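You operate a simulated robot arm through the tools that you are given. There is no shell and no other tool. Be economical: measure what you need, move in short steps, check, and stop when the job is done.

You run a simulated robot arm. Do the job below in one go: nothing can be reset, and whatever is moved stays where it is left.

Task
Plug in the reading lamp with the socket off, switch it on and dim it to 3.
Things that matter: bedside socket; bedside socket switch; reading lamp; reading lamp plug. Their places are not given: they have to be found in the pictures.

It is judged by the outcome, as a careful person would: the job done as asked, and still so three seconds after it is handed in. It fails if anything else is knocked over, pushed out of place, dropped, spilled or broken.

Robot
A 6-joint arm with a two-finger parallel gripper, fixed in place. Base frame: the origin is at the foot of the arm, x ahead of it, y to its left, z up; the work surface is at about z = 0.62. Readings come in m, rad, newtons and seconds.
With the tool pointing down near the work surface it reaches from about 0.2 to 0.84 m from the base axis. Its first joint turns from -2.897 to 2.897 rad. Payload 3.91 kg.
The TCP is the grasp point between the finger pads, 0.03 m short of the fingertips. In the tool frame z runs along the fingers and y along their closing line. The gripper opens to 0.11 m. The fingers are 0.02 m wide and 0.01 m thick; the gripper's body (0.048 by 0.112 m) begins 0.055 m behind the TCP.
Orientation is told as [roll, pitch, yaw] about the base's x, y, z axes, in that order, counted from this pose: with the fingers straight down and closing along the base's y, the tool's x points along the base's -x, its y along +y and its z along -z.

Tools
- The arm moves only by the tool servo_tool. Its arguments are lists of equal length, an entry for each row: "delta_pos": the shift along the tool's x, y, z in cm, a list of three; "delta_rot": the turn, a rotation vector about the tool's x, y, z in rad, a list of three; "fingers": the opening, from 0 (shut) to 1 (fully open). In form: {"delta_pos": [[x, y, z], ...], "delta_rot": [[wx, wy, wz], ...], "fingers": [fingers, ...]}. A call has 1 to 20 rows; each row shifts and turns the commanded pose from where the row before left it, along the tool's axes as they then stand. Rows are played at 5 a second. More than 0.05 m and 0.15 rad between two rows, or a gripper value outside its range, and nothing of the call is played. A pose out of reach is approached as far as the arm can. The call stops where the force on the tool passes 90 N (or 10 N more than at its start, if that is more) or the arm is blocked; 0.2 s more then pass. The fingers move at their own pace (about 0.108 m/s each) and stop on an object; they squeeze with about 38 N. The grip force told is the motor's: it shows also when the fingers shut on nothing. Time passes only in rows, and 0.2 s behind the last, so rows that do not move let the fingers close. The reply holds the time, the measured pose of the TCP, the force on the tool along the base axes, the opening and the grip force, in the units named above and with some noise, with the torque about the TCP (base axes, N m) and any sound that the robot's microphone picked up, and new pictures: "pictures" is both (left out), scene, wrist or none.
- Cameras (640 x 400 px; columns grow to the right, rows downward): "scene" is fixed at [0.4096, 0.496, 1.2216]; the picture's right is [-0.99, 0.14, 0.00], its down [0.05, 0.33, -0.94] and it looks along [-0.13, -0.93, -0.34] (base axes); focal length 359 px, centre (320, 200). "wrist" rides on the gripper at [0.077, 0.007, -0.114] in the tool frame; the picture's right is [-0.09, 1.00, 0.00], its down [-0.80, -0.07, -0.59] and it looks along [-0.59, -0.05, 0.80] (tool axes); focal length 270 px, centre (320, 200).
- slide_trunk(by): slides the trunk up (or, below 0, down) by that many m; the arm rides with it, the base frame stays. It gives what a move gives, with no picture.
- probe_pixels(camera, pixels): for up to 12 pixels [column, row] of the newest picture of that camera ("zoom" is the newest enlarged one), the place [x, y, z] in the base frame of the surface seen there, good to about 0.003 m, but the place of the scene camera against the robot may be out by one fixed shift of up to 0.012 m in any direction. No time passes.
- enlarge(camera, box): a new picture of the part [left, top, right, bottom] of that camera's present view, enlarged. No time passes.
- hand_in(): hands the job in; it is judged then, once.

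Work in short steps. Measure before you move; look again where a grasp or a placing could have gone wrong, and mend it. You have 80 turns and 200 pictures in all, those below and enlarged ones among them. Open the gripper and draw the arm clear of the work before you hand the job in, unless the task says otherwise.

The tools are called after "Request:" by a JSON object that holds its "fn" and its "kwargs". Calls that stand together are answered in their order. servo_tool: Moves the arm, as the interface text tells. Its arguments: {"type":"object","properties":{"delta_pos":{"type":"array"},"delta_rot":{"type":"array"},"fingers":{"type":"array"},"pictures":{"type":"string","enum":["both","scene","wrist","none"]}},"required":["delta_pos","delta_rot","fingers"]} The other tools are called the same way: slide_trunk (by) slides the trunk up or down; probe_pixels (camera, pixels) gives the place of the surface under pixels of a picture; enlarge (camera, box) takes an enlarged picture of a part of a camera's view; hand_in () hands the job in.

At the start:

```text
time_s: 0.0
eef_pos: [0.1985, -0.4814, 1.0152]
ee_rot: [-0.001, 0.0, -0.001]
ft_force: [0.2, 0.0, 0.1]
torque: [0.01, 0.0, 0.0]
opening: 0.1099
grip_force: 0.0
trunk travel left (down, up): [-0.3, 0.24]
```

scene: 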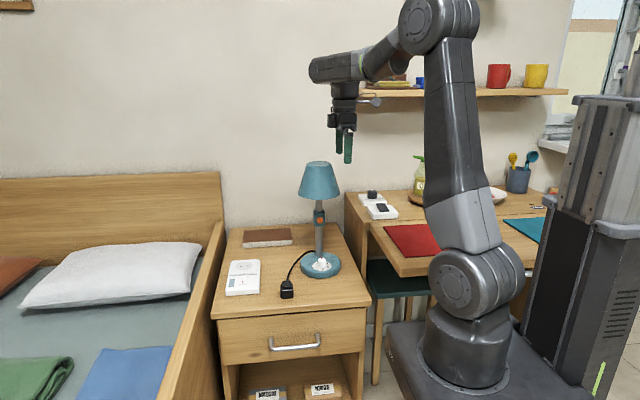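
wrist: 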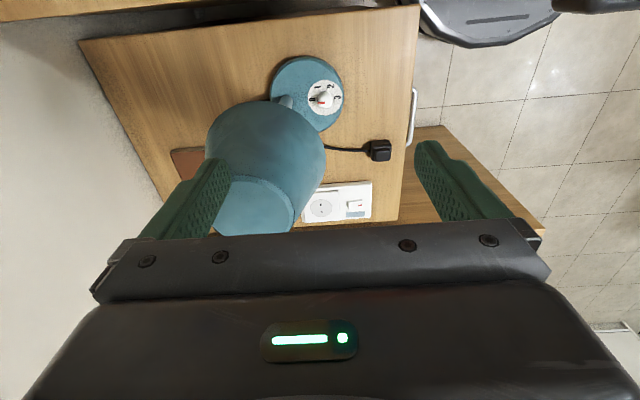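

The nightstand has the socket block at about scene (243,277), the plug at (287,290) and the lamp at (320,230). I enlarge both views for detail.

Request:
{"fn": "enlarge", "kwargs": {"camera": "scene", "box": [210, 220, 370, 320]}}

Request:
{"fn": "enlarge", "kwargs": {"camera": "wrist", "box": [240, 40, 432, 230]}}

Request:
{"fn": "probe_pixels", "kwargs": {"camera": "wrist", "pixels": [[322, 208], [355, 208], [379, 150], [388, 150], [370, 150], [360, 148], [322, 97], [330, 97], [300, 70], [345, 150], [366, 186], [300, 220]]}}

Request:
{"fn": "probe_pixels", "kwargs": {"camera": "scene", "pixels": [[287, 284], [287, 295], [243, 270], [243, 288], [320, 264], [320, 165], [320, 222], [270, 237]]}}

```text
4.00 times, centred on (290, 270) of scene
```

zoom: 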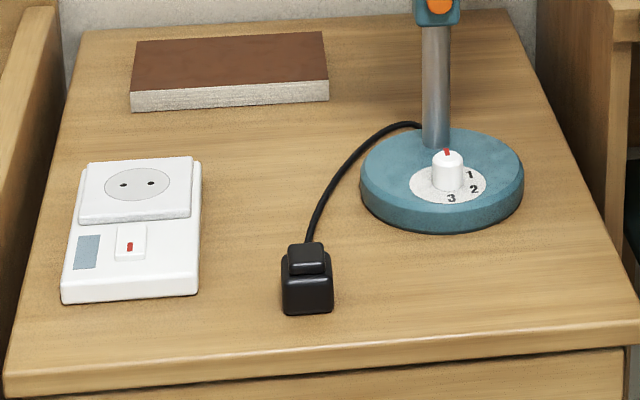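

```text
2.11 times, centred on (336, 135) of wrist
```

zoom: 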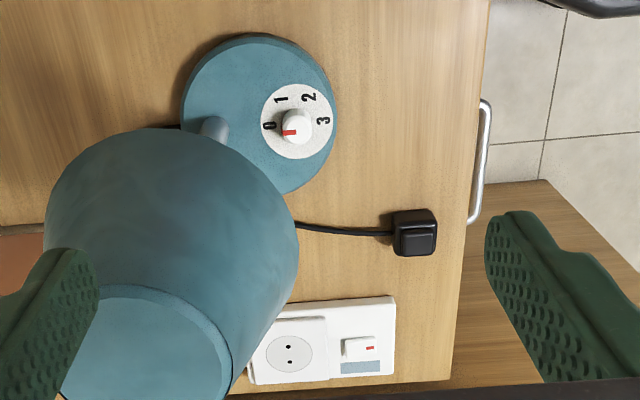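

```text
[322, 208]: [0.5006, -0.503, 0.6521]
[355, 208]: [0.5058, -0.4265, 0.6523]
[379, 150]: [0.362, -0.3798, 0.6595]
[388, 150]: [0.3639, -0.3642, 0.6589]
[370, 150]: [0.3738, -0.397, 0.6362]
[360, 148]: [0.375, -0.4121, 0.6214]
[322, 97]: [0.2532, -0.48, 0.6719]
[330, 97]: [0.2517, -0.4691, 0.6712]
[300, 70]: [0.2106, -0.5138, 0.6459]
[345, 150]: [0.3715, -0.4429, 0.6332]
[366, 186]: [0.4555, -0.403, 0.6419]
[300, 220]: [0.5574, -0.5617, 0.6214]
```

```text
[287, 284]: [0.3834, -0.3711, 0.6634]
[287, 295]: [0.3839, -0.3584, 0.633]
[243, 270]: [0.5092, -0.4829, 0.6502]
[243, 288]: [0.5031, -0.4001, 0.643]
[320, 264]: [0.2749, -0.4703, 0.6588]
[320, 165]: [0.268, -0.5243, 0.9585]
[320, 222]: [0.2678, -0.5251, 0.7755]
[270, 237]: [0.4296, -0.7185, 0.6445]
```

The plug stands at about (0.37,-0.37) with the knob at 0. I go around the lamp toward the plug, over the front of the nightstand, for a close look.

Request:
{"fn": "servo_tool", "kwargs": {"delta_pos": [[0, 4, 0], [0, 4, 0], [0, 4, 0], [-4, 0, 0], [-4, 0, 0], [-4, 0, 0], [-4, 0, 0], [0, 0, 4], [0, 0, 4], [0, 0, 4], [0, 0, 4], [0, 0, 0]], "delta_rot": [[0, 0, 0], [0, 0, 0], [0, 0, 0], [0, 0, 0], [0, 0, 0], [0, 0, 0], [0, 0, 0], [0, 0, 0], [0, 0, 0], [0, 0, 0], [0, 0, 0], [0, 0, 0]], "fingers": [1, 1, 1, 1, 1, 1, 1, 1, 1, 1, 1, 1]}}

```text
time_s: 2.6
eef_pos: [0.3601, -0.361, 0.8546]
ee_rot: [-0.001, 0.001, 0.001]
ft_force: [-0.5, 0.0, 0.4]
torque: [0.02, -0.01, 0.01]
opening: 0.1101
grip_force: 0.1
trunk travel left (down, up): [-0.3, 0.24]
```

scene: 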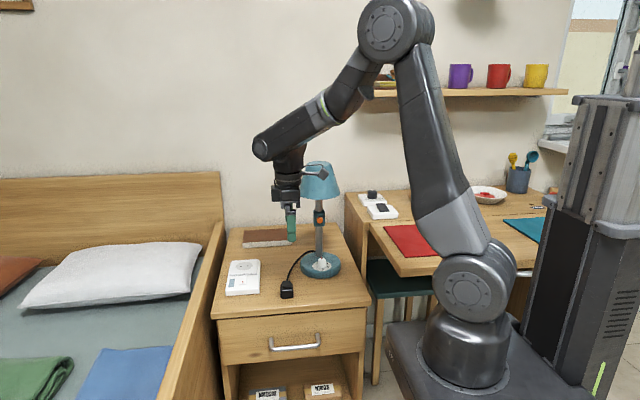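
wrist: 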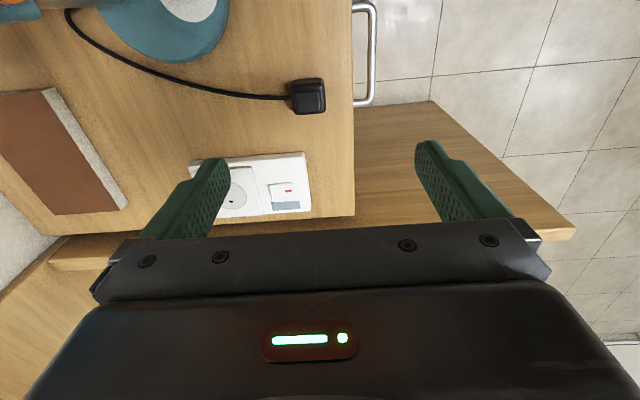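

Plug is at wrist (309,97), socket at (240,190), and the switch at (287,190). I enlarge and probe them.

Request:
{"fn": "enlarge", "kwargs": {"camera": "wrist", "box": [190, 70, 350, 220]}}

Request:
{"fn": "probe_pixels", "kwargs": {"camera": "wrist", "pixels": [[309, 97], [300, 97], [318, 97], [309, 86], [309, 106], [296, 97], [284, 98], [240, 196], [238, 204], [288, 190], [280, 191], [302, 160]]}}

```text
2.67 times, centred on (270, 145) of wrist
```

zoom: 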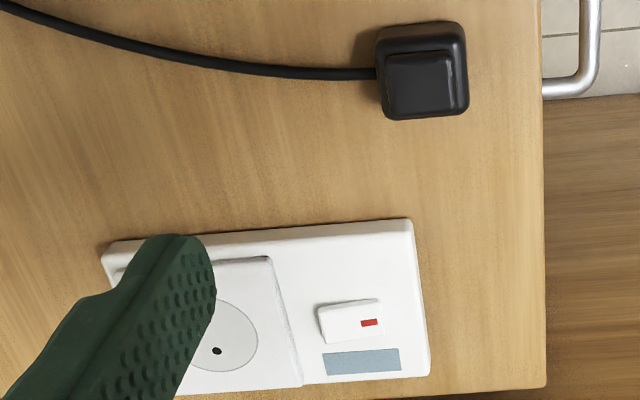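

```text
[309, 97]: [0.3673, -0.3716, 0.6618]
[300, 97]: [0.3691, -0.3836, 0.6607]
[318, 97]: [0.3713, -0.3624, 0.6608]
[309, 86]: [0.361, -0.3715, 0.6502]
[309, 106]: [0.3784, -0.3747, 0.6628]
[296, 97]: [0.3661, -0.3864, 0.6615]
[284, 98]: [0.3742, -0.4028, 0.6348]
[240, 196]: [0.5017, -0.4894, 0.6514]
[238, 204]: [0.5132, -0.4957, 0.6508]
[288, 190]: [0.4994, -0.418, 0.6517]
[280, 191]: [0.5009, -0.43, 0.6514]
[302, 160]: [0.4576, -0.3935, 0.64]
```

I look closer at the switch and the plug from the scene side, where the tilt of the rocker shows.

Request:
{"fn": "enlarge", "kwargs": {"camera": "scene", "box": [222, 255, 266, 300]}}

Request:
{"fn": "enlarge", "kwargs": {"camera": "scene", "box": [265, 265, 309, 310]}}

Request:
{"fn": "enlarge", "kwargs": {"camera": "scene", "box": [345, 175, 409, 230]}}

```text
8.89 times, centred on (244, 278) of scene
```

zoom: 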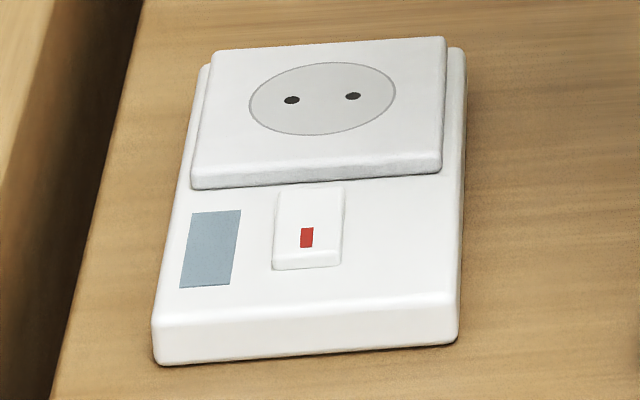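

```text
8.89 times, centred on (287, 288) of scene
```

zoom: 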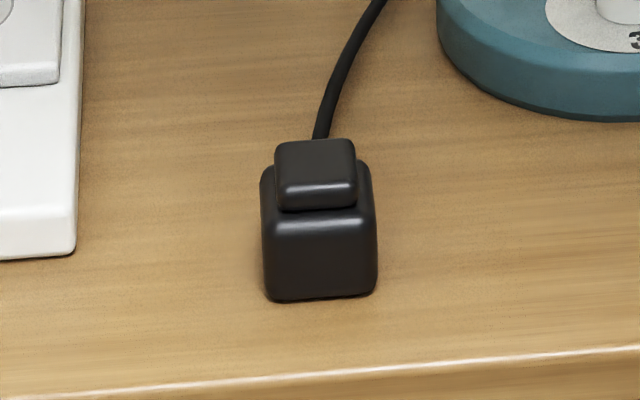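

```text
7.27 times, centred on (377, 202) of scene
```

zoom: 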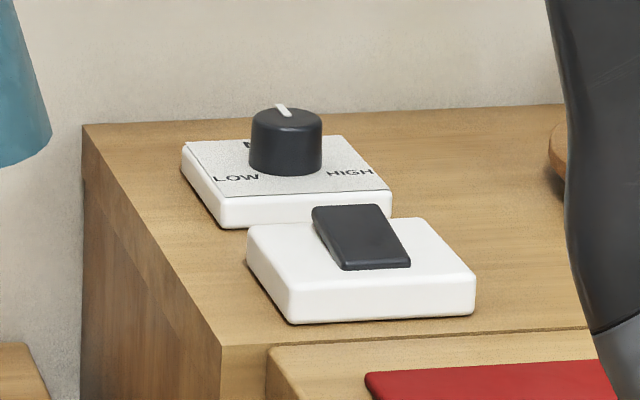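

I bring the wrist camera closer to the switch to read the rocker's state.

Request:
{"fn": "servo_tool", "kwargs": {"delta_pos": [[-4, 0, 0], [-4, 0, 0], [-2, -3, 2], [0, -3.5, 3], [0, 0, 4], [0, 0, 3], [0, 0, 0]], "delta_rot": [[0, 0, 0], [0, 0, 0], [0, 0, 0], [0, 0, 0], [0, 0, 0], [0, 0, 0], [0, 0, 0]], "fingers": [1, 1, 1, 1, 1, 1, 1]}}

Request:
{"fn": "enlarge", "kwargs": {"camera": "wrist", "box": [180, 60, 460, 240]}}

```text
time_s: 4.2
eef_pos: [0.4603, -0.4269, 0.7343]
ee_rot: [0.001, 0.0, 0.0]
ft_force: [-0.7, -0.2, 0.1]
torque: [0.0, -0.01, -0.01]
opening: 0.11
grip_force: 0.0
trunk travel left (down, up): [-0.3, 0.24]
```

scene: 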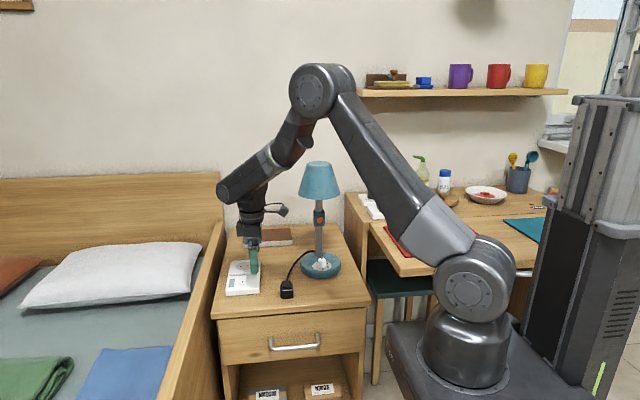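
wrist: 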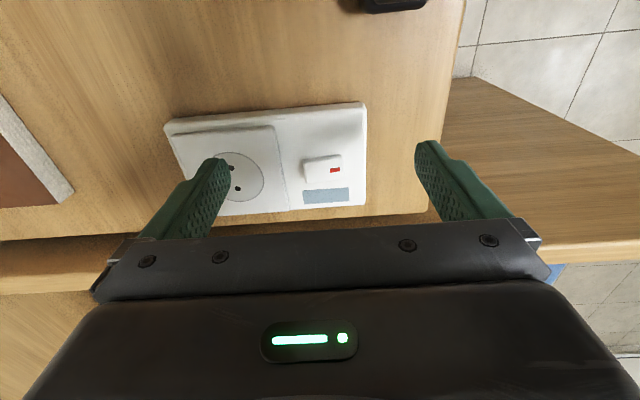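

```text
2.22 times, centred on (320, 150) of wrist
```

zoom: 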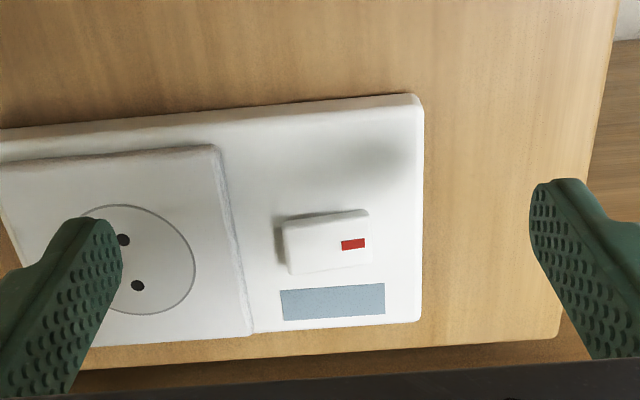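

Request:
{"fn": "enlarge", "kwargs": {"camera": "wrist", "box": [285, 140, 365, 210]}}

Request:
{"fn": "probe_pixels", "kwargs": {"camera": "wrist", "pixels": [[306, 165], [308, 175], [340, 162], [341, 173], [325, 168], [300, 160], [345, 158], [312, 197], [232, 169], [238, 189], [350, 175], [320, 145]]}}

```text
5.71 times, centred on (325, 175) of wrist
```

zoom: 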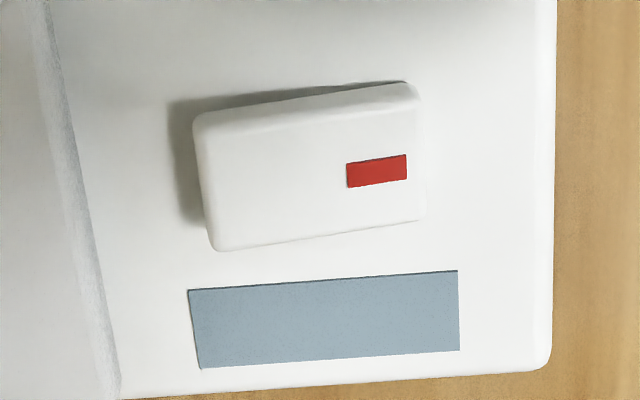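

```text
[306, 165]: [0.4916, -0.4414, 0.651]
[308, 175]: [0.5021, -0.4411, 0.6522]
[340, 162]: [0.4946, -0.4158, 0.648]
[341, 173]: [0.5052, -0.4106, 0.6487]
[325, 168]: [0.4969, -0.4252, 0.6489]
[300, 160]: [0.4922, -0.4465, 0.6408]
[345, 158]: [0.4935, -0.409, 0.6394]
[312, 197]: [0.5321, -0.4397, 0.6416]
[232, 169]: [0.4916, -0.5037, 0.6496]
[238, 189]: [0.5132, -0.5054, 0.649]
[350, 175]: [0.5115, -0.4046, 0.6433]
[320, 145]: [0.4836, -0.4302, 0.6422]
```

The rocker's -y end stands higher (0.652 against 0.648), so the red-marked +y end is pressed in: very likely on. I shut the fingers, come over the raised end at about (0.499,-0.438) and stop just above.

Request:
{"fn": "servo_tool", "kwargs": {"delta_pos": [[-3.9, 0, 0], [0, -1.1, 0], [0, 0, 0], [0, 0, 2.5], [0, 0, 1.8], [0, 0, 0]], "delta_rot": [[0, 0, 0], [0, 0, 0], [0, 0, 0], [0, 0, 0], [0, 0, 0], [0, 0, 0]], "fingers": [0, 0, 0, 0, 0, 0]}}

Request:
{"fn": "enlarge", "kwargs": {"camera": "wrist", "box": [200, 80, 440, 240]}}

```text
time_s: 5.6
eef_pos: [0.4986, -0.4372, 0.6909]
ee_rot: [0.0, -0.001, -0.001]
ft_force: [0.2, -0.3, 0.2]
torque: [0.01, -0.01, -0.02]
opening: 0.0002
grip_force: 37.8
trunk travel left (down, up): [-0.3, 0.24]
```

scene: 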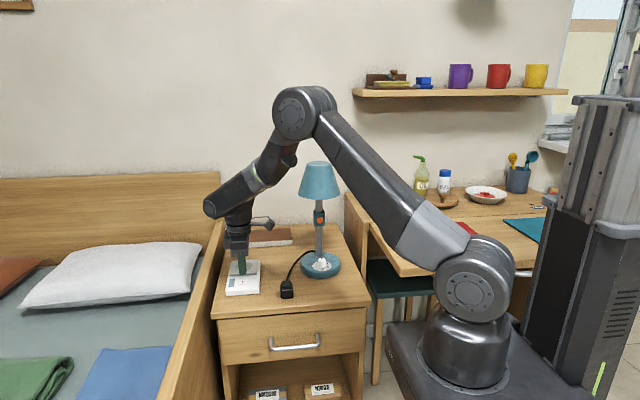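
wrist: 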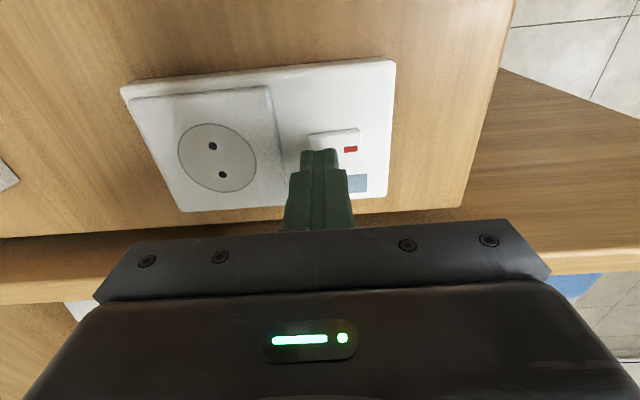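

```text
2.50 times, centred on (320, 160) of wrist
```

zoom: 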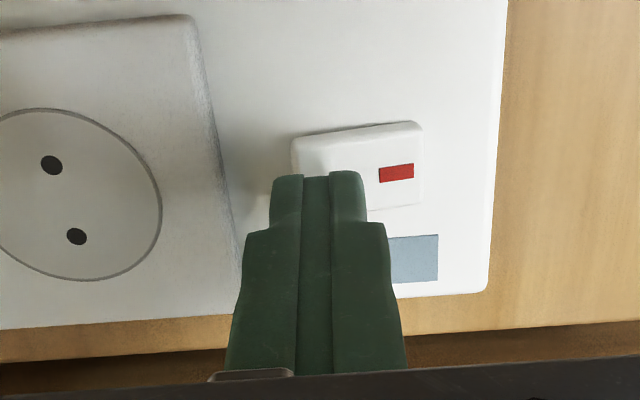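

The fingertips hang just over the raised end. I press down in small steps, watching force and sound.

Request:
{"fn": "servo_tool", "kwargs": {"delta_pos": [[0, 0, 0.5], [0, 0, 0.3], [0, 0, 0.2], [0, 0, 0.2], [0, 0, 0.2], [0, 0, -1], [0, 0, -2], [0, 0, 0]], "delta_rot": [[0, 0, 0], [0, 0, 0], [0, 0, 0], [0, 0, 0], [0, 0, 0], [0, 0, 0], [0, 0, 0], [0, 0, 0]], "fingers": [0, 0, 0, 0, 0, 0, 0, 0]}}

Request:
{"fn": "enlarge", "kwargs": {"camera": "wrist", "box": [240, 80, 420, 220]}}

Request:
{"fn": "enlarge", "kwargs": {"camera": "scene", "box": [222, 255, 266, 300]}}

```text
time_s: 7.4
eef_pos: [0.4981, -0.4396, 0.7071]
ee_rot: [-0.001, -0.001, 0.0]
ft_force: [-0.9, 0.2, -0.3]
torque: [0.01, 0.02, 0.0]
opening: 0.0001
grip_force: 37.3
trunk travel left (down, up): [-0.3, 0.24]
```

scene: 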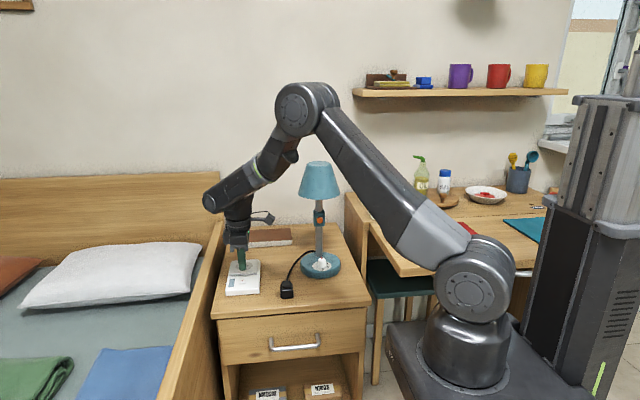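
wrist: 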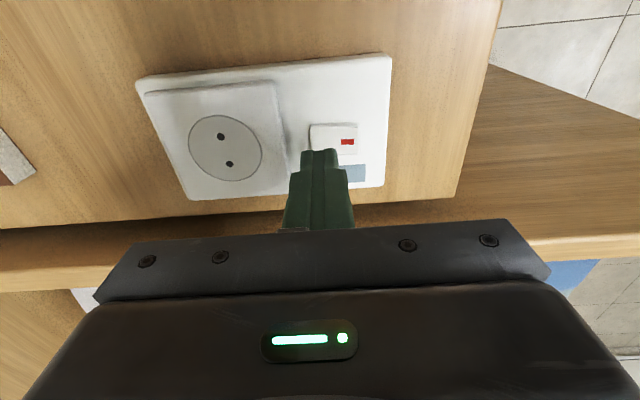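

```text
2.86 times, centred on (330, 150) of wrist
```

zoom: 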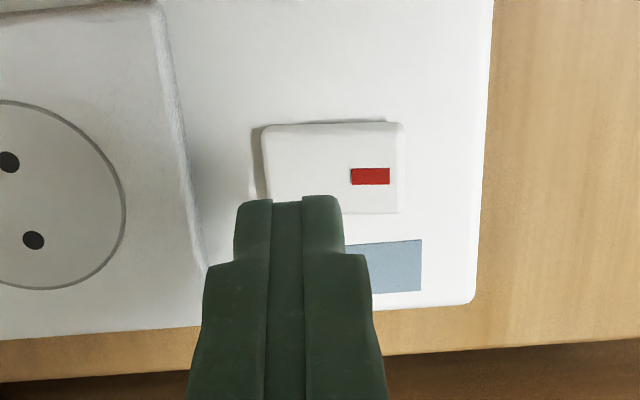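

```text
8.89 times, centred on (244, 278) of scene
```

zoom: 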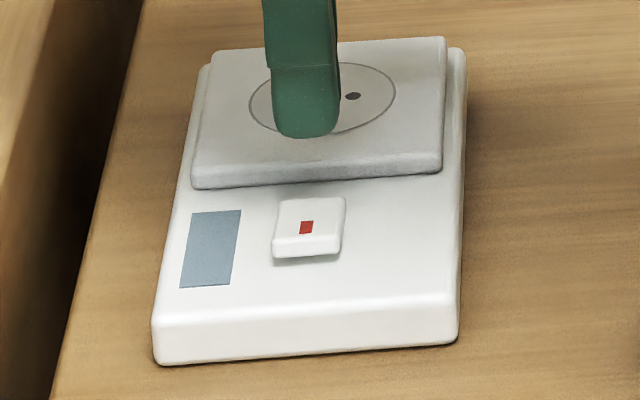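

The rocker flipped: the unmarked end is now down, the red-marked end up, so the socket is off. Next I rise, turn the tool 90° (fingers closing along base x, clear of the cord at -y), open it and hover above the plug.

Request:
{"fn": "servo_tool", "kwargs": {"delta_pos": [[0, 0, -4], [0, 0, -4], [4, 2, 0], [4, 2, 0], [4, 2.6, 0], [0.6, 0, 0], [0, 0, 0], [0, 0, 0], [0, 0, 0], [0, 0, 0], [0, 0, 0], [0, 0, 0], [0, 0, 0], [0, 0, 0], [0, 0, 0], [0, 0, 0], [0, 0, 0], [0, 0, 0]], "delta_rot": [[0, 0, 0], [0, 0, 0], [0, 0, 0], [0, 0, 0], [0, 0, 0], [0, 0, 0], [0, 0, 0.1428], [0, 0, 0.1428], [0, 0, 0.1428], [0, 0, 0.1428], [0, 0, 0.1428], [0, 0, 0.1428], [0, 0, 0.1428], [0, 0, 0.1428], [0, 0, 0.1428], [0, 0, 0.1428], [0, 0, 0.1428], [0, 0, 0]], "fingers": [0, 0, 0, 0, 0, 0, 0.7, 0.7, 0.7, 0.7, 0.7, 0.7, 0.7, 0.7, 0.7, 0.7, 0.7, 0.7]}}

Request:
{"fn": "enlarge", "kwargs": {"camera": "wrist", "box": [200, 80, 440, 240]}}

```text
time_s: 11.2
eef_pos: [0.3723, -0.3705, 0.7879]
ee_rot: [0.0, 0.001, -1.573]
ft_force: [-0.9, -0.2, 1.2]
torque: [-0.03, 0.04, 0.02]
opening: 0.077
grip_force: 0.0
trunk travel left (down, up): [-0.3, 0.24]
```

scene: 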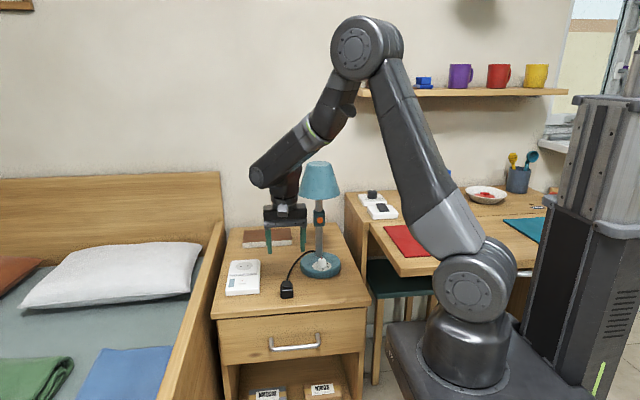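
wrist: 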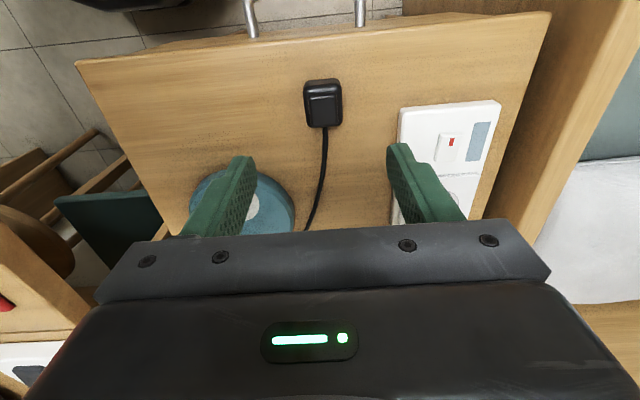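

```text
2.50 times, centred on (320, 160) of wrist
```

zoom: 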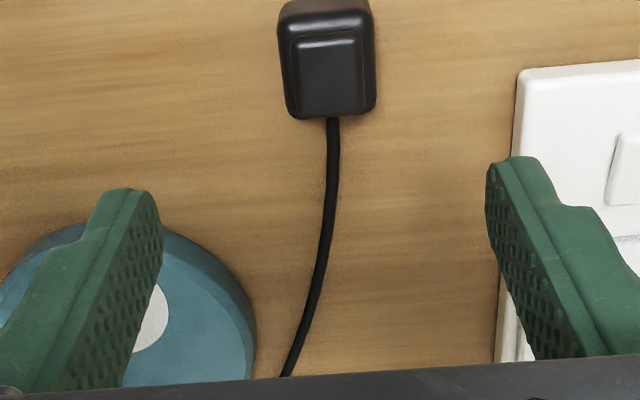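

The plug is at wrist (323,103) with the cord toward -y, clear of the fingers. I probe its extents and the plug orientation.

Request:
{"fn": "probe_pixels", "kwargs": {"camera": "wrist", "pixels": [[314, 104], [325, 104], [337, 104], [312, 115], [339, 115], [325, 97], [325, 121], [307, 104], [341, 100], [323, 83], [310, 86], [337, 85]]}}

Request:
{"fn": "enlarge", "kwargs": {"camera": "wrist", "box": [290, 65, 360, 140]}}

```text
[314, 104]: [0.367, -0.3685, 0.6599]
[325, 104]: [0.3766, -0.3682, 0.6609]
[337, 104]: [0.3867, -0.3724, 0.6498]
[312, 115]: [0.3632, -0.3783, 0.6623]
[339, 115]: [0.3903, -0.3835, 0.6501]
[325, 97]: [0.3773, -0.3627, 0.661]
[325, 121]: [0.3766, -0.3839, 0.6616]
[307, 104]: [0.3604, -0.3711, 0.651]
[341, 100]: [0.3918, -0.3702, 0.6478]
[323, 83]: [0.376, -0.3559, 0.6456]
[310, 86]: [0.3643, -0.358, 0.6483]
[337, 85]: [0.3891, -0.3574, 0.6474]
```

```text
5.33 times, centred on (325, 102) of wrist
```

zoom: 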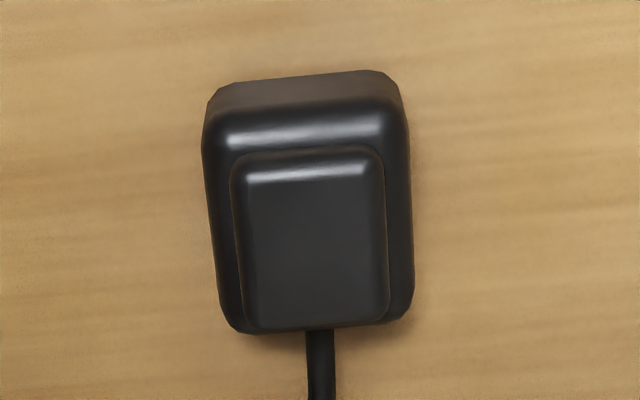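

The plug body centre is about (0.3758,-0.373), top 0.650. I lower to TCP z≈0.660 around the body and close on it.

Request:
{"fn": "servo_tool", "kwargs": {"delta_pos": [[-0.25, 0.35, 3], [0, 0, 4], [0, 0, 3], [0, 0, 2], [0, 0, 0.8], [0, 0, 0], [0, 0, 0], [0, 0, 0], [0, 0, 0]], "delta_rot": [[0, 0, 0], [0, 0, 0], [0, 0, 0], [0, 0, 0], [0, 0, 0], [0, 0, 0], [0, 0, 0], [0, 0, 0], [0, 0, 0]], "fingers": [0.7, 0.7, 0.7, 0.7, 0.7, 0.7, 0, 0, 0]}}

Request:
{"fn": "enlarge", "kwargs": {"camera": "scene", "box": [260, 250, 340, 310]}}

```text
time_s: 13.2
eef_pos: [0.3769, -0.373, 0.6613]
ee_rot: [0.0, -0.001, -1.572]
ft_force: [0.3, -0.1, 0.8]
torque: [-0.02, -0.05, 0.03]
opening: 0.0348
grip_force: 38.6
trunk travel left (down, up): [-0.3, 0.24]
```

scene: 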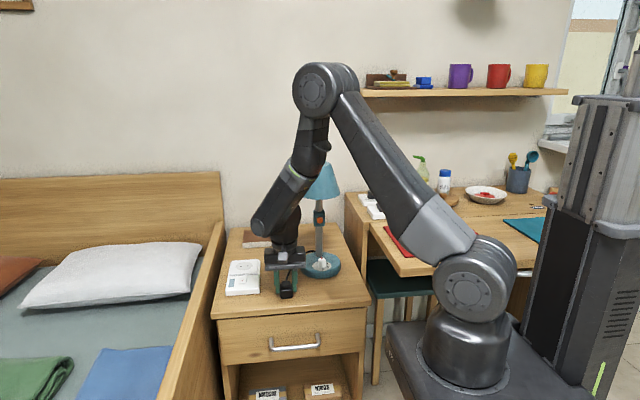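
wrist: 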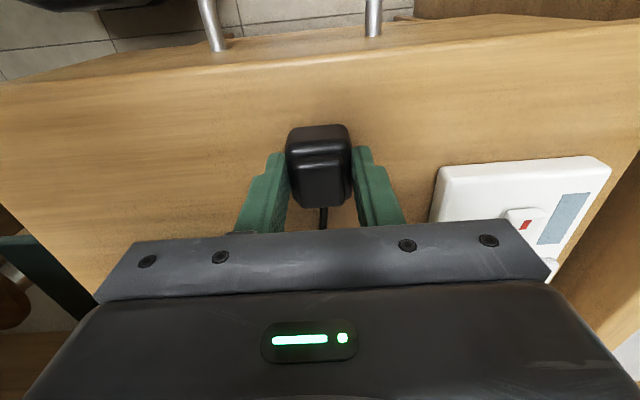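

```text
6.67 times, centred on (300, 280) of scene
```

zoom: 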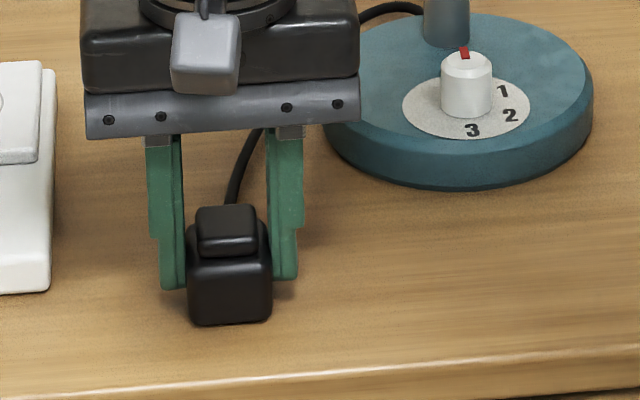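

The plug is gripped (opening 0.035). I lift it 7 cm and look for the pins.

Request:
{"fn": "servo_tool", "kwargs": {"delta_pos": [[0, 0, -1], [0, 0, -3], [0, 0, -3], [0, 0, 0]], "delta_rot": [[0, 0, 0], [0, 0, 0], [0, 0, 0], [0, 0, 0]], "fingers": [0, 0, 0, 0]}}

Request:
{"fn": "enlarge", "kwargs": {"camera": "scene", "box": [255, 235, 335, 295]}}

Request:
{"fn": "enlarge", "kwargs": {"camera": "wrist", "box": [260, 90, 390, 230]}}

```text
time_s: 14.2
eef_pos: [0.3771, -0.3736, 0.731]
ee_rot: [0.0, -0.001, -1.571]
ft_force: [-0.3, -0.6, 0.3]
torque: [0.01, -0.02, -0.02]
opening: 0.0349
grip_force: 37.7
trunk travel left (down, up): [-0.3, 0.24]
```

scene: 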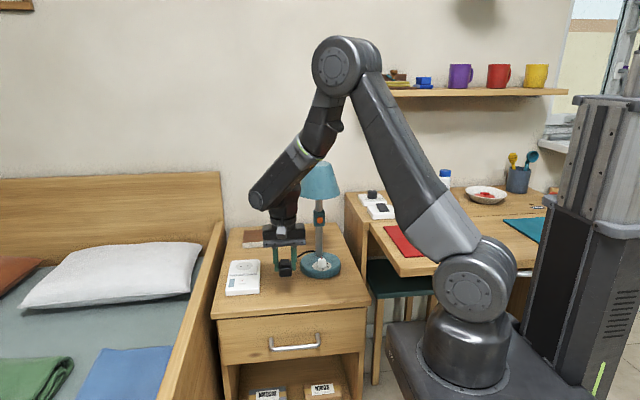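
wrist: 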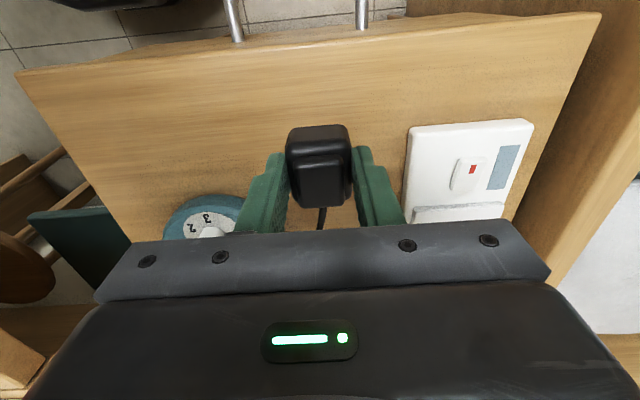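

```text
6.67 times, centred on (295, 265) of scene
```

zoom: 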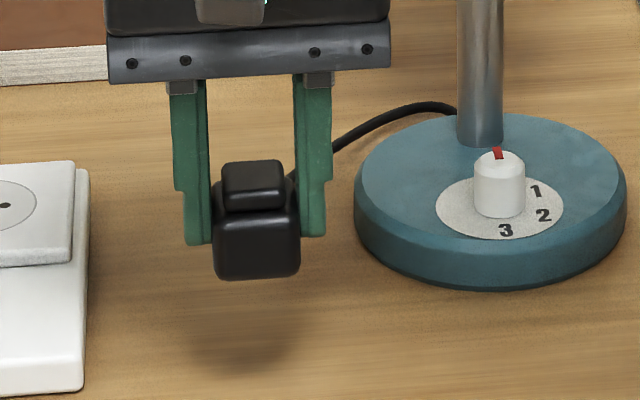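

```text
2.86 times, centred on (325, 160) of wrist
```

zoom: 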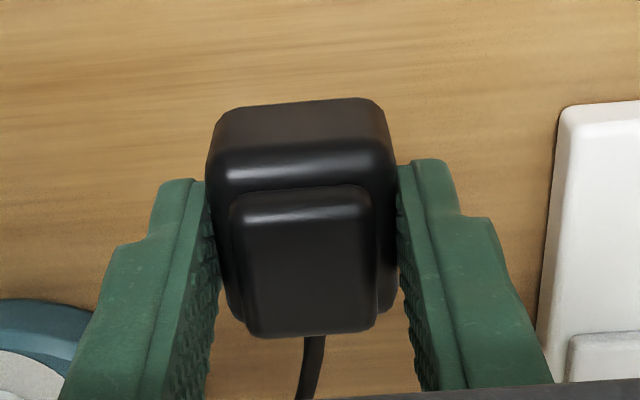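

No pins are visible beneath the plug from here. I move 6 cm away from the lamp (+y) and tilt the plug so the scene camera sees its underside.

Request:
{"fn": "servo_tool", "kwargs": {"delta_pos": [[3, 0, 0], [3, 0, 0], [0, 0, 0], [0, 0, 0], [0, 0, 0], [0, 0, 0], [0, 0, 0]], "delta_rot": [[0, 0, 0], [0, 0, 0], [0, 0.14, 0], [0, 0.14, 0], [0, 0.14, 0], [0, 0.14, 0], [0, 0, 0]], "fingers": [0, 0, 0, 0, 0, 0, 0]}}

Request:
{"fn": "enlarge", "kwargs": {"camera": "scene", "box": [255, 245, 335, 305]}}

```text
time_s: 15.8
eef_pos: [0.3777, -0.314, 0.7302]
ee_rot: [0.0, 0.563, -1.571]
ft_force: [0.2, 0.2, -0.9]
torque: [0.0, 0.0, 0.02]
opening: 0.035
grip_force: 38.1
trunk travel left (down, up): [-0.3, 0.24]
```

scene: 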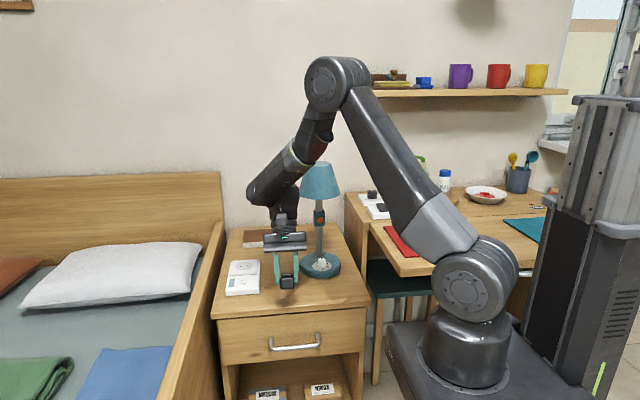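
wrist: 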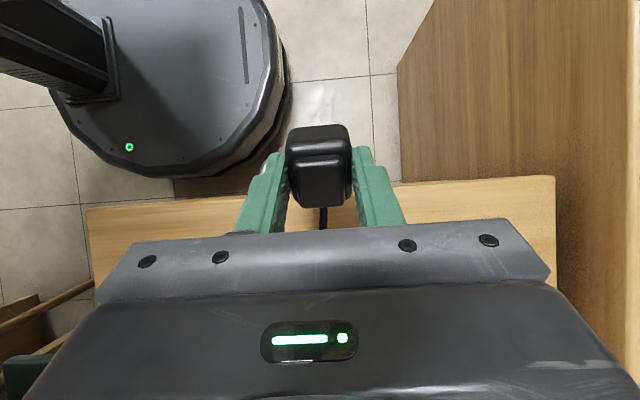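

```text
6.67 times, centred on (295, 275) of scene
```

zoom: 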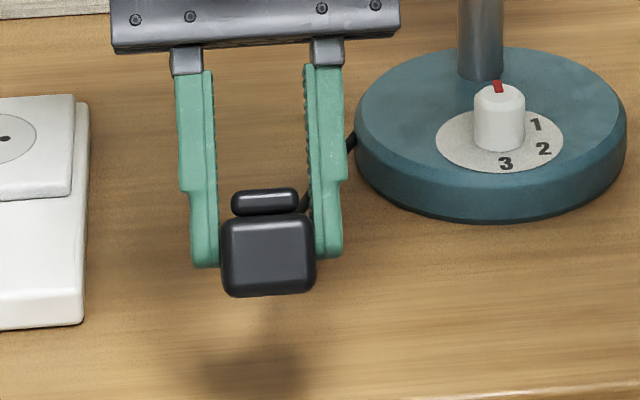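

Tilt is still about edge-on to the camera; I tilt 0.5 rad more to truly see the underside.

Request:
{"fn": "servo_tool", "kwargs": {"delta_pos": [[2, 0, 0], [0, 0, 0], [0, 0, 0], [0, 0, 0], [0, 0, 0]], "delta_rot": [[0, 0.14, 0], [0, 0.14, 0], [0, 0.14, 0], [0, 0.14, 0], [0, 0, 0]], "fingers": [0, 0, 0, 0, 0]}}

Request:
{"fn": "enlarge", "kwargs": {"camera": "scene", "box": [255, 245, 335, 305]}}

```text
time_s: 17.0
eef_pos: [0.3759, -0.2965, 0.7403]
ee_rot: [0.0, 1.121, -1.57]
ft_force: [0.1, -0.5, 0.3]
torque: [0.02, -0.01, -0.04]
opening: 0.0349
grip_force: 38.0
trunk travel left (down, up): [-0.3, 0.24]
```

scene: 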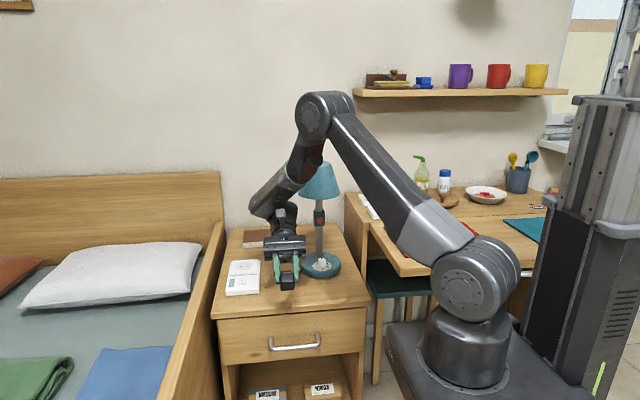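
wrist: 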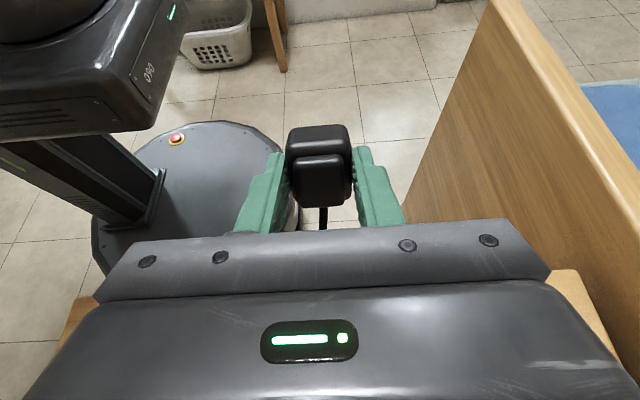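

```text
6.67 times, centred on (295, 275) of scene
```

zoom: 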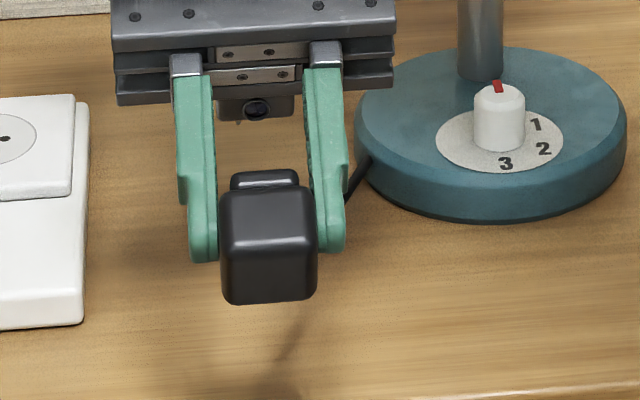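

The underside is smooth (no pins drawn), so the bottom is the mating face with the knob-like block as its back. I level the tool again, and probe the socket holes by scene meanwhile.

Request:
{"fn": "servo_tool", "kwargs": {"delta_pos": [[0, 0, 0], [0, 0, 0], [0, 0, 0], [0, 0, 0], [0, 0, 0], [0, 0, 0], [0, 0, 0], [0, 0, 0], [0, 0, -3], [0, 3, -2], [0, 3, 0], [0, 0, 0]], "delta_rot": [[0, -0.14, 0], [0, -0.14, 0], [0, -0.14, 0], [0, -0.14, 0], [0, -0.14, 0], [0, -0.14, 0], [0, -0.14, 0], [0, -0.14, 0], [0, 0, 0], [0, 0, 0], [0, 0, 0], [0, 0, 0]], "fingers": [0, 0, 0, 0, 0, 0, 0, 0, 0, 0, 0, 0]}}

Request:
{"fn": "probe_pixels", "kwargs": {"camera": "scene", "pixels": [[240.7, 266.7], [247.7, 266.3], [242.5, 282.2], [233, 261], [258, 260]]}}

Request:
{"fn": "enlarge", "kwargs": {"camera": "wrist", "box": [260, 80, 560, 240]}}

```text
time_s: 19.6
eef_pos: [0.437, -0.2965, 0.7924]
ee_rot: [-0.001, 0.001, -1.571]
ft_force: [-0.3, 0.5, -0.3]
torque: [0.01, 0.01, 0.01]
opening: 0.035
grip_force: 38.4
trunk travel left (down, up): [-0.3, 0.24]
```

scene: 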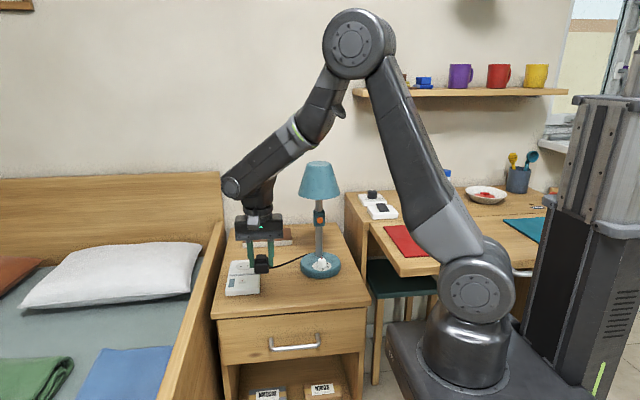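
wrist: 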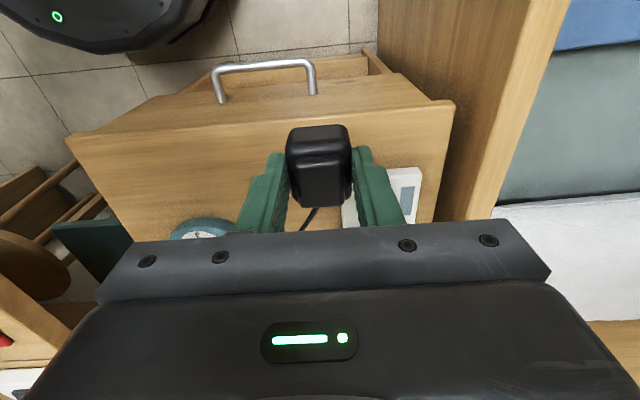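

```text
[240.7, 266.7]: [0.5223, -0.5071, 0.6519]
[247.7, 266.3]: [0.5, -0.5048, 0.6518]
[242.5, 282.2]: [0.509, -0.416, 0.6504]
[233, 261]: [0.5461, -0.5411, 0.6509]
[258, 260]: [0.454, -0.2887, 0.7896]
```

```text
2.13 times, centred on (410, 160) of wrist
```

zoom: 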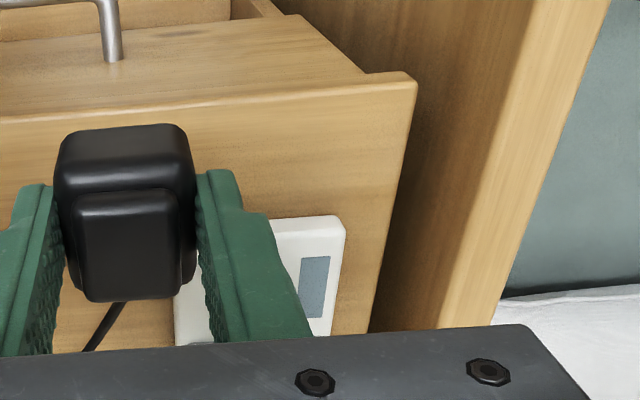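

By both cameras (scene shift ≈ +0.008 in x) the socket centre is about (0.501,-0.503), yaw ≈ 0. I carry the plug above it with the bottom a few cm clear and compare in the pictures.

Request:
{"fn": "servo_tool", "kwargs": {"delta_pos": [[0, 3.2, 0], [0, 3.2, 0], [-4, 0, 0], [-4, 0, 0], [-4, 0, 0], [-4, 0, 0], [-4.6, 0, 0], [0, 0, 3], [0, 0, 2.5], [0, 0, 0], [0, 0, 0]], "delta_rot": [[0, 0, 0], [0, 0, 0], [0, 0, 0], [0, 0, 0], [0, 0, 0], [0, 0, 0], [0, 0, 0], [0, 0, 0], [0, 0, 0], [0, 0, 0], [0, 0, 0]], "fingers": [0, 0, 0, 0, 0, 0, 0, 0, 0, 0, 0]}}

Request:
{"fn": "enlarge", "kwargs": {"camera": "scene", "box": [216, 240, 272, 300]}}

Request:
{"fn": "enlarge", "kwargs": {"camera": "wrist", "box": [220, 90, 420, 240]}}

```text
time_s: 22.0
eef_pos: [0.4982, -0.5036, 0.7367]
ee_rot: [0.001, 0.0, -1.571]
ft_force: [0.2, 0.5, -0.2]
torque: [0.0, -0.02, -0.01]
opening: 0.0348
grip_force: 37.8
trunk travel left (down, up): [-0.3, 0.24]
```

scene: 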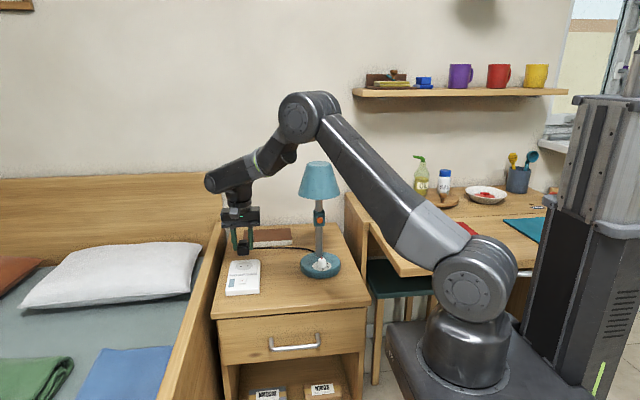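
wrist: 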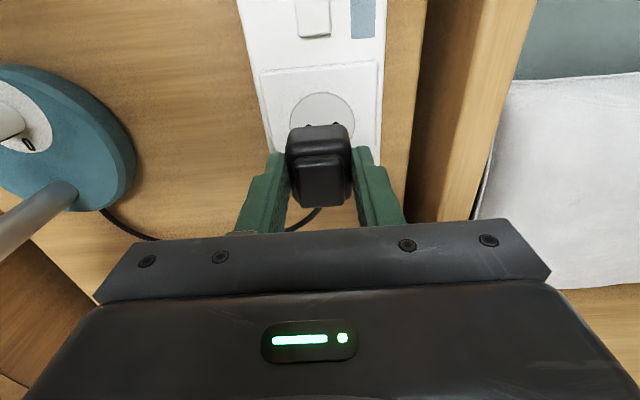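

```text
6.67 times, centred on (244, 270) of scene
```

zoom: 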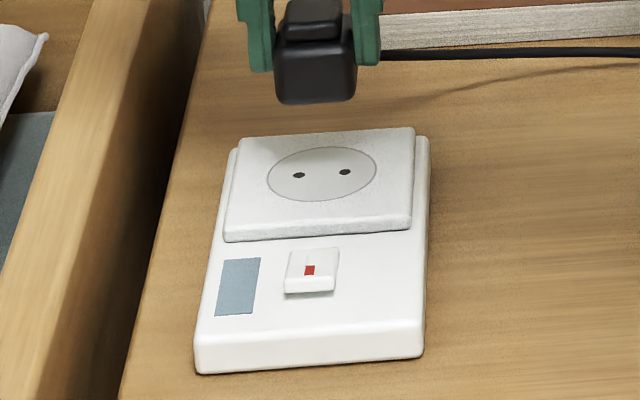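

```text
2.67 times, centred on (320, 165) of wrist
```

zoom: 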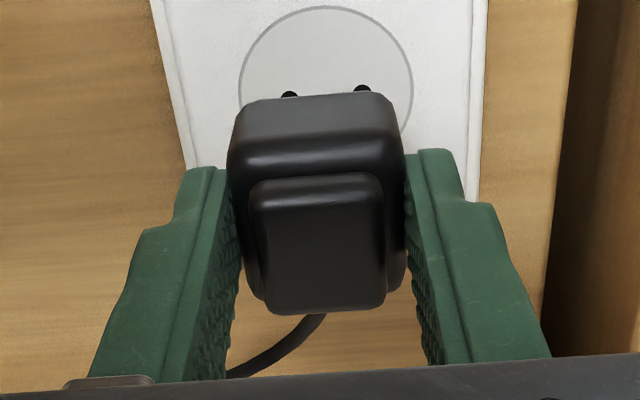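

Wrist geometry puts the holes' midpoint at (0.5005,-0.5022) and the plug centre at about (0.4993,-0.5035); small correction +1.3 mm x, +1.5 mm y. I lower to about 1 cm above the plate and look again.

Request:
{"fn": "servo_tool", "kwargs": {"delta_pos": [[0.15, 0.13, 1], [0, 0, 1.5], [0, 0, 0.8], [0, 0, 0], [0, 0, 0]], "delta_rot": [[0, 0, 0], [0, 0, 0], [0, 0, 0], [0, 0, 0], [0, 0, 0]], "fingers": [0, 0, 0, 0, 0]}}

Request:
{"fn": "enlarge", "kwargs": {"camera": "scene", "box": [216, 240, 272, 300]}}

Request:
{"fn": "enlarge", "kwargs": {"camera": "wrist", "box": [220, 70, 420, 220]}}

```text
time_s: 23.2
eef_pos: [0.5001, -0.5033, 0.7037]
ee_rot: [0.001, 0.0, -1.572]
ft_force: [0.5, 0.0, -0.1]
torque: [0.07, 0.04, 0.04]
opening: 0.0351
grip_force: 38.1
trunk travel left (down, up): [-0.3, 0.24]
```

scene: 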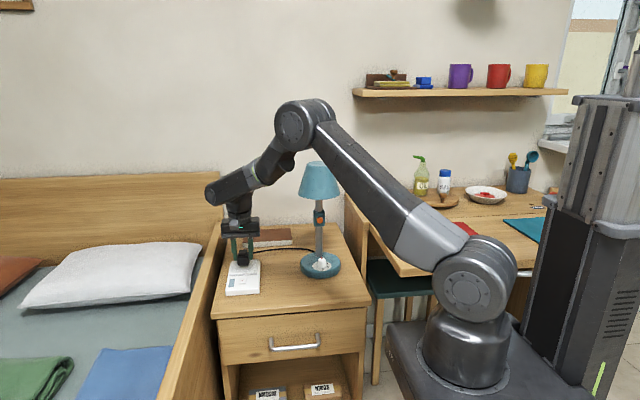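
wrist: 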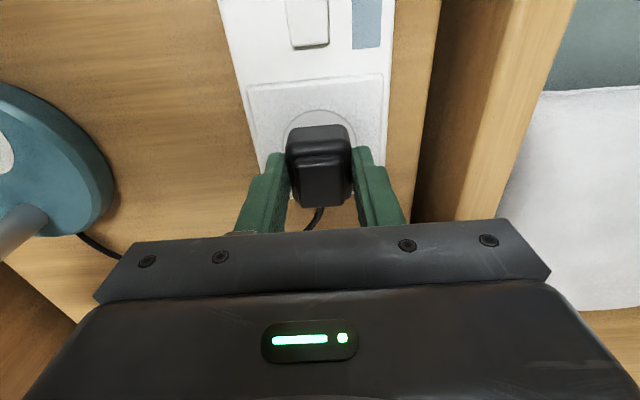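

```text
6.67 times, centred on (244, 270) of scene
```

zoom: 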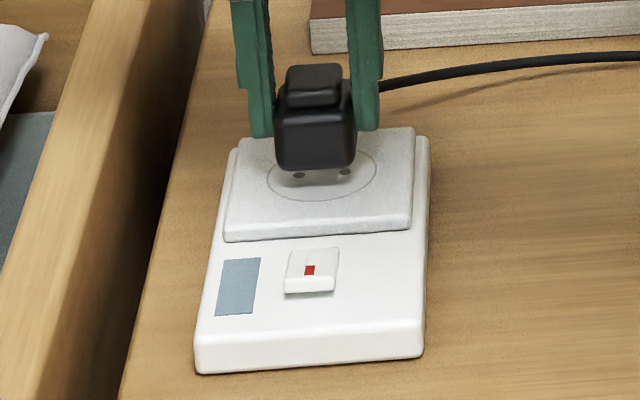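

```text
2.67 times, centred on (320, 145) of wrist
```

zoom: 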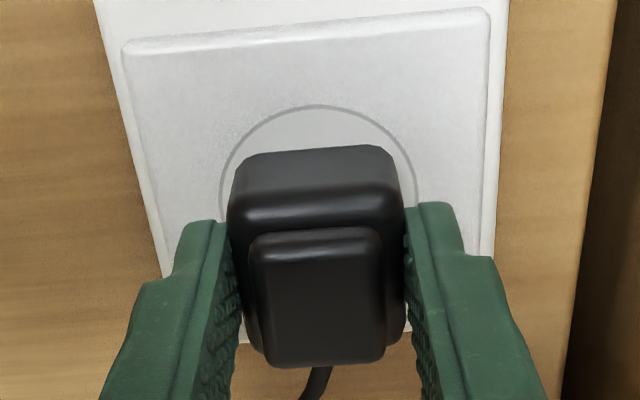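

Alignment looks within 1–2 mm in both views. I apply a 1 mm trim and lower slowly to contact.

Request:
{"fn": "servo_tool", "kwargs": {"delta_pos": [[0.1, -0.1, 0], [0, 0, 0.5], [0, 0, 0.4], [0, 0, 0.3], [0, 0, 0.2], [0, 0, 0]], "delta_rot": [[0, 0, 0], [0, 0, 0], [0, 0, 0], [0, 0, 0], [0, 0, 0], [0, 0, 0]], "fingers": [0, 0, 0, 0, 0, 0]}}

Request:
{"fn": "enlarge", "kwargs": {"camera": "scene", "box": [216, 240, 272, 300]}}

```text
time_s: 24.6
eef_pos: [0.5001, -0.5015, 0.691]
ee_rot: [0.001, -0.002, -1.571]
ft_force: [-0.2, 1.2, 11.2]
torque: [0.25, 0.11, -0.03]
opening: 0.035
grip_force: 38.2
trunk travel left (down, up): [-0.3, 0.24]
```

scene: 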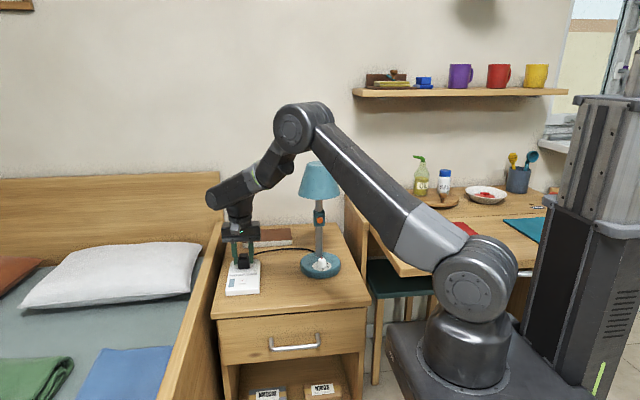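
wrist: 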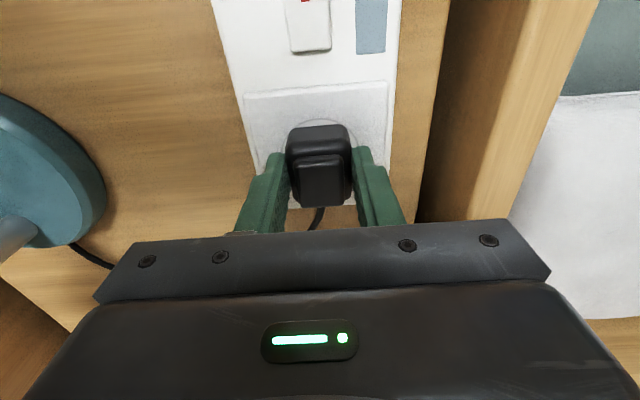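

```text
6.67 times, centred on (244, 270) of scene
```

zoom: 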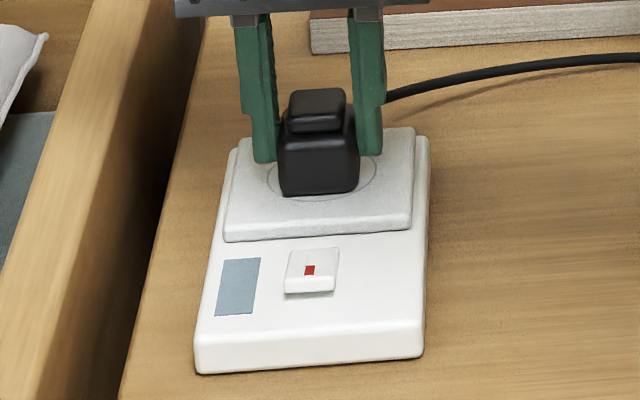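

Contact at 11 N with the plug flush-looking and centred on the circle. I push on a little to seat it and watch the force and sound.

Request:
{"fn": "servo_tool", "kwargs": {"delta_pos": [[0, 0, 0.2], [0, 0, 0.2], [0, 0, 0.2], [0, 0, 0]], "delta_rot": [[0, 0, 0], [0, 0, 0], [0, 0, 0], [0, 0, 0]], "fingers": [0, 0, 0, 0], "pictures": "none"}}

```text
time_s: 25.6
eef_pos: [0.5005, -0.4999, 0.6866]
ee_rot: [0.003, -0.003, -1.571]
ft_force: [2.4, -9.4, 29.9]
torque: [-0.25, 0.08, -0.01]
opening: 0.035
grip_force: 37.8
trunk travel left (down, up): [-0.3, 0.24]
```

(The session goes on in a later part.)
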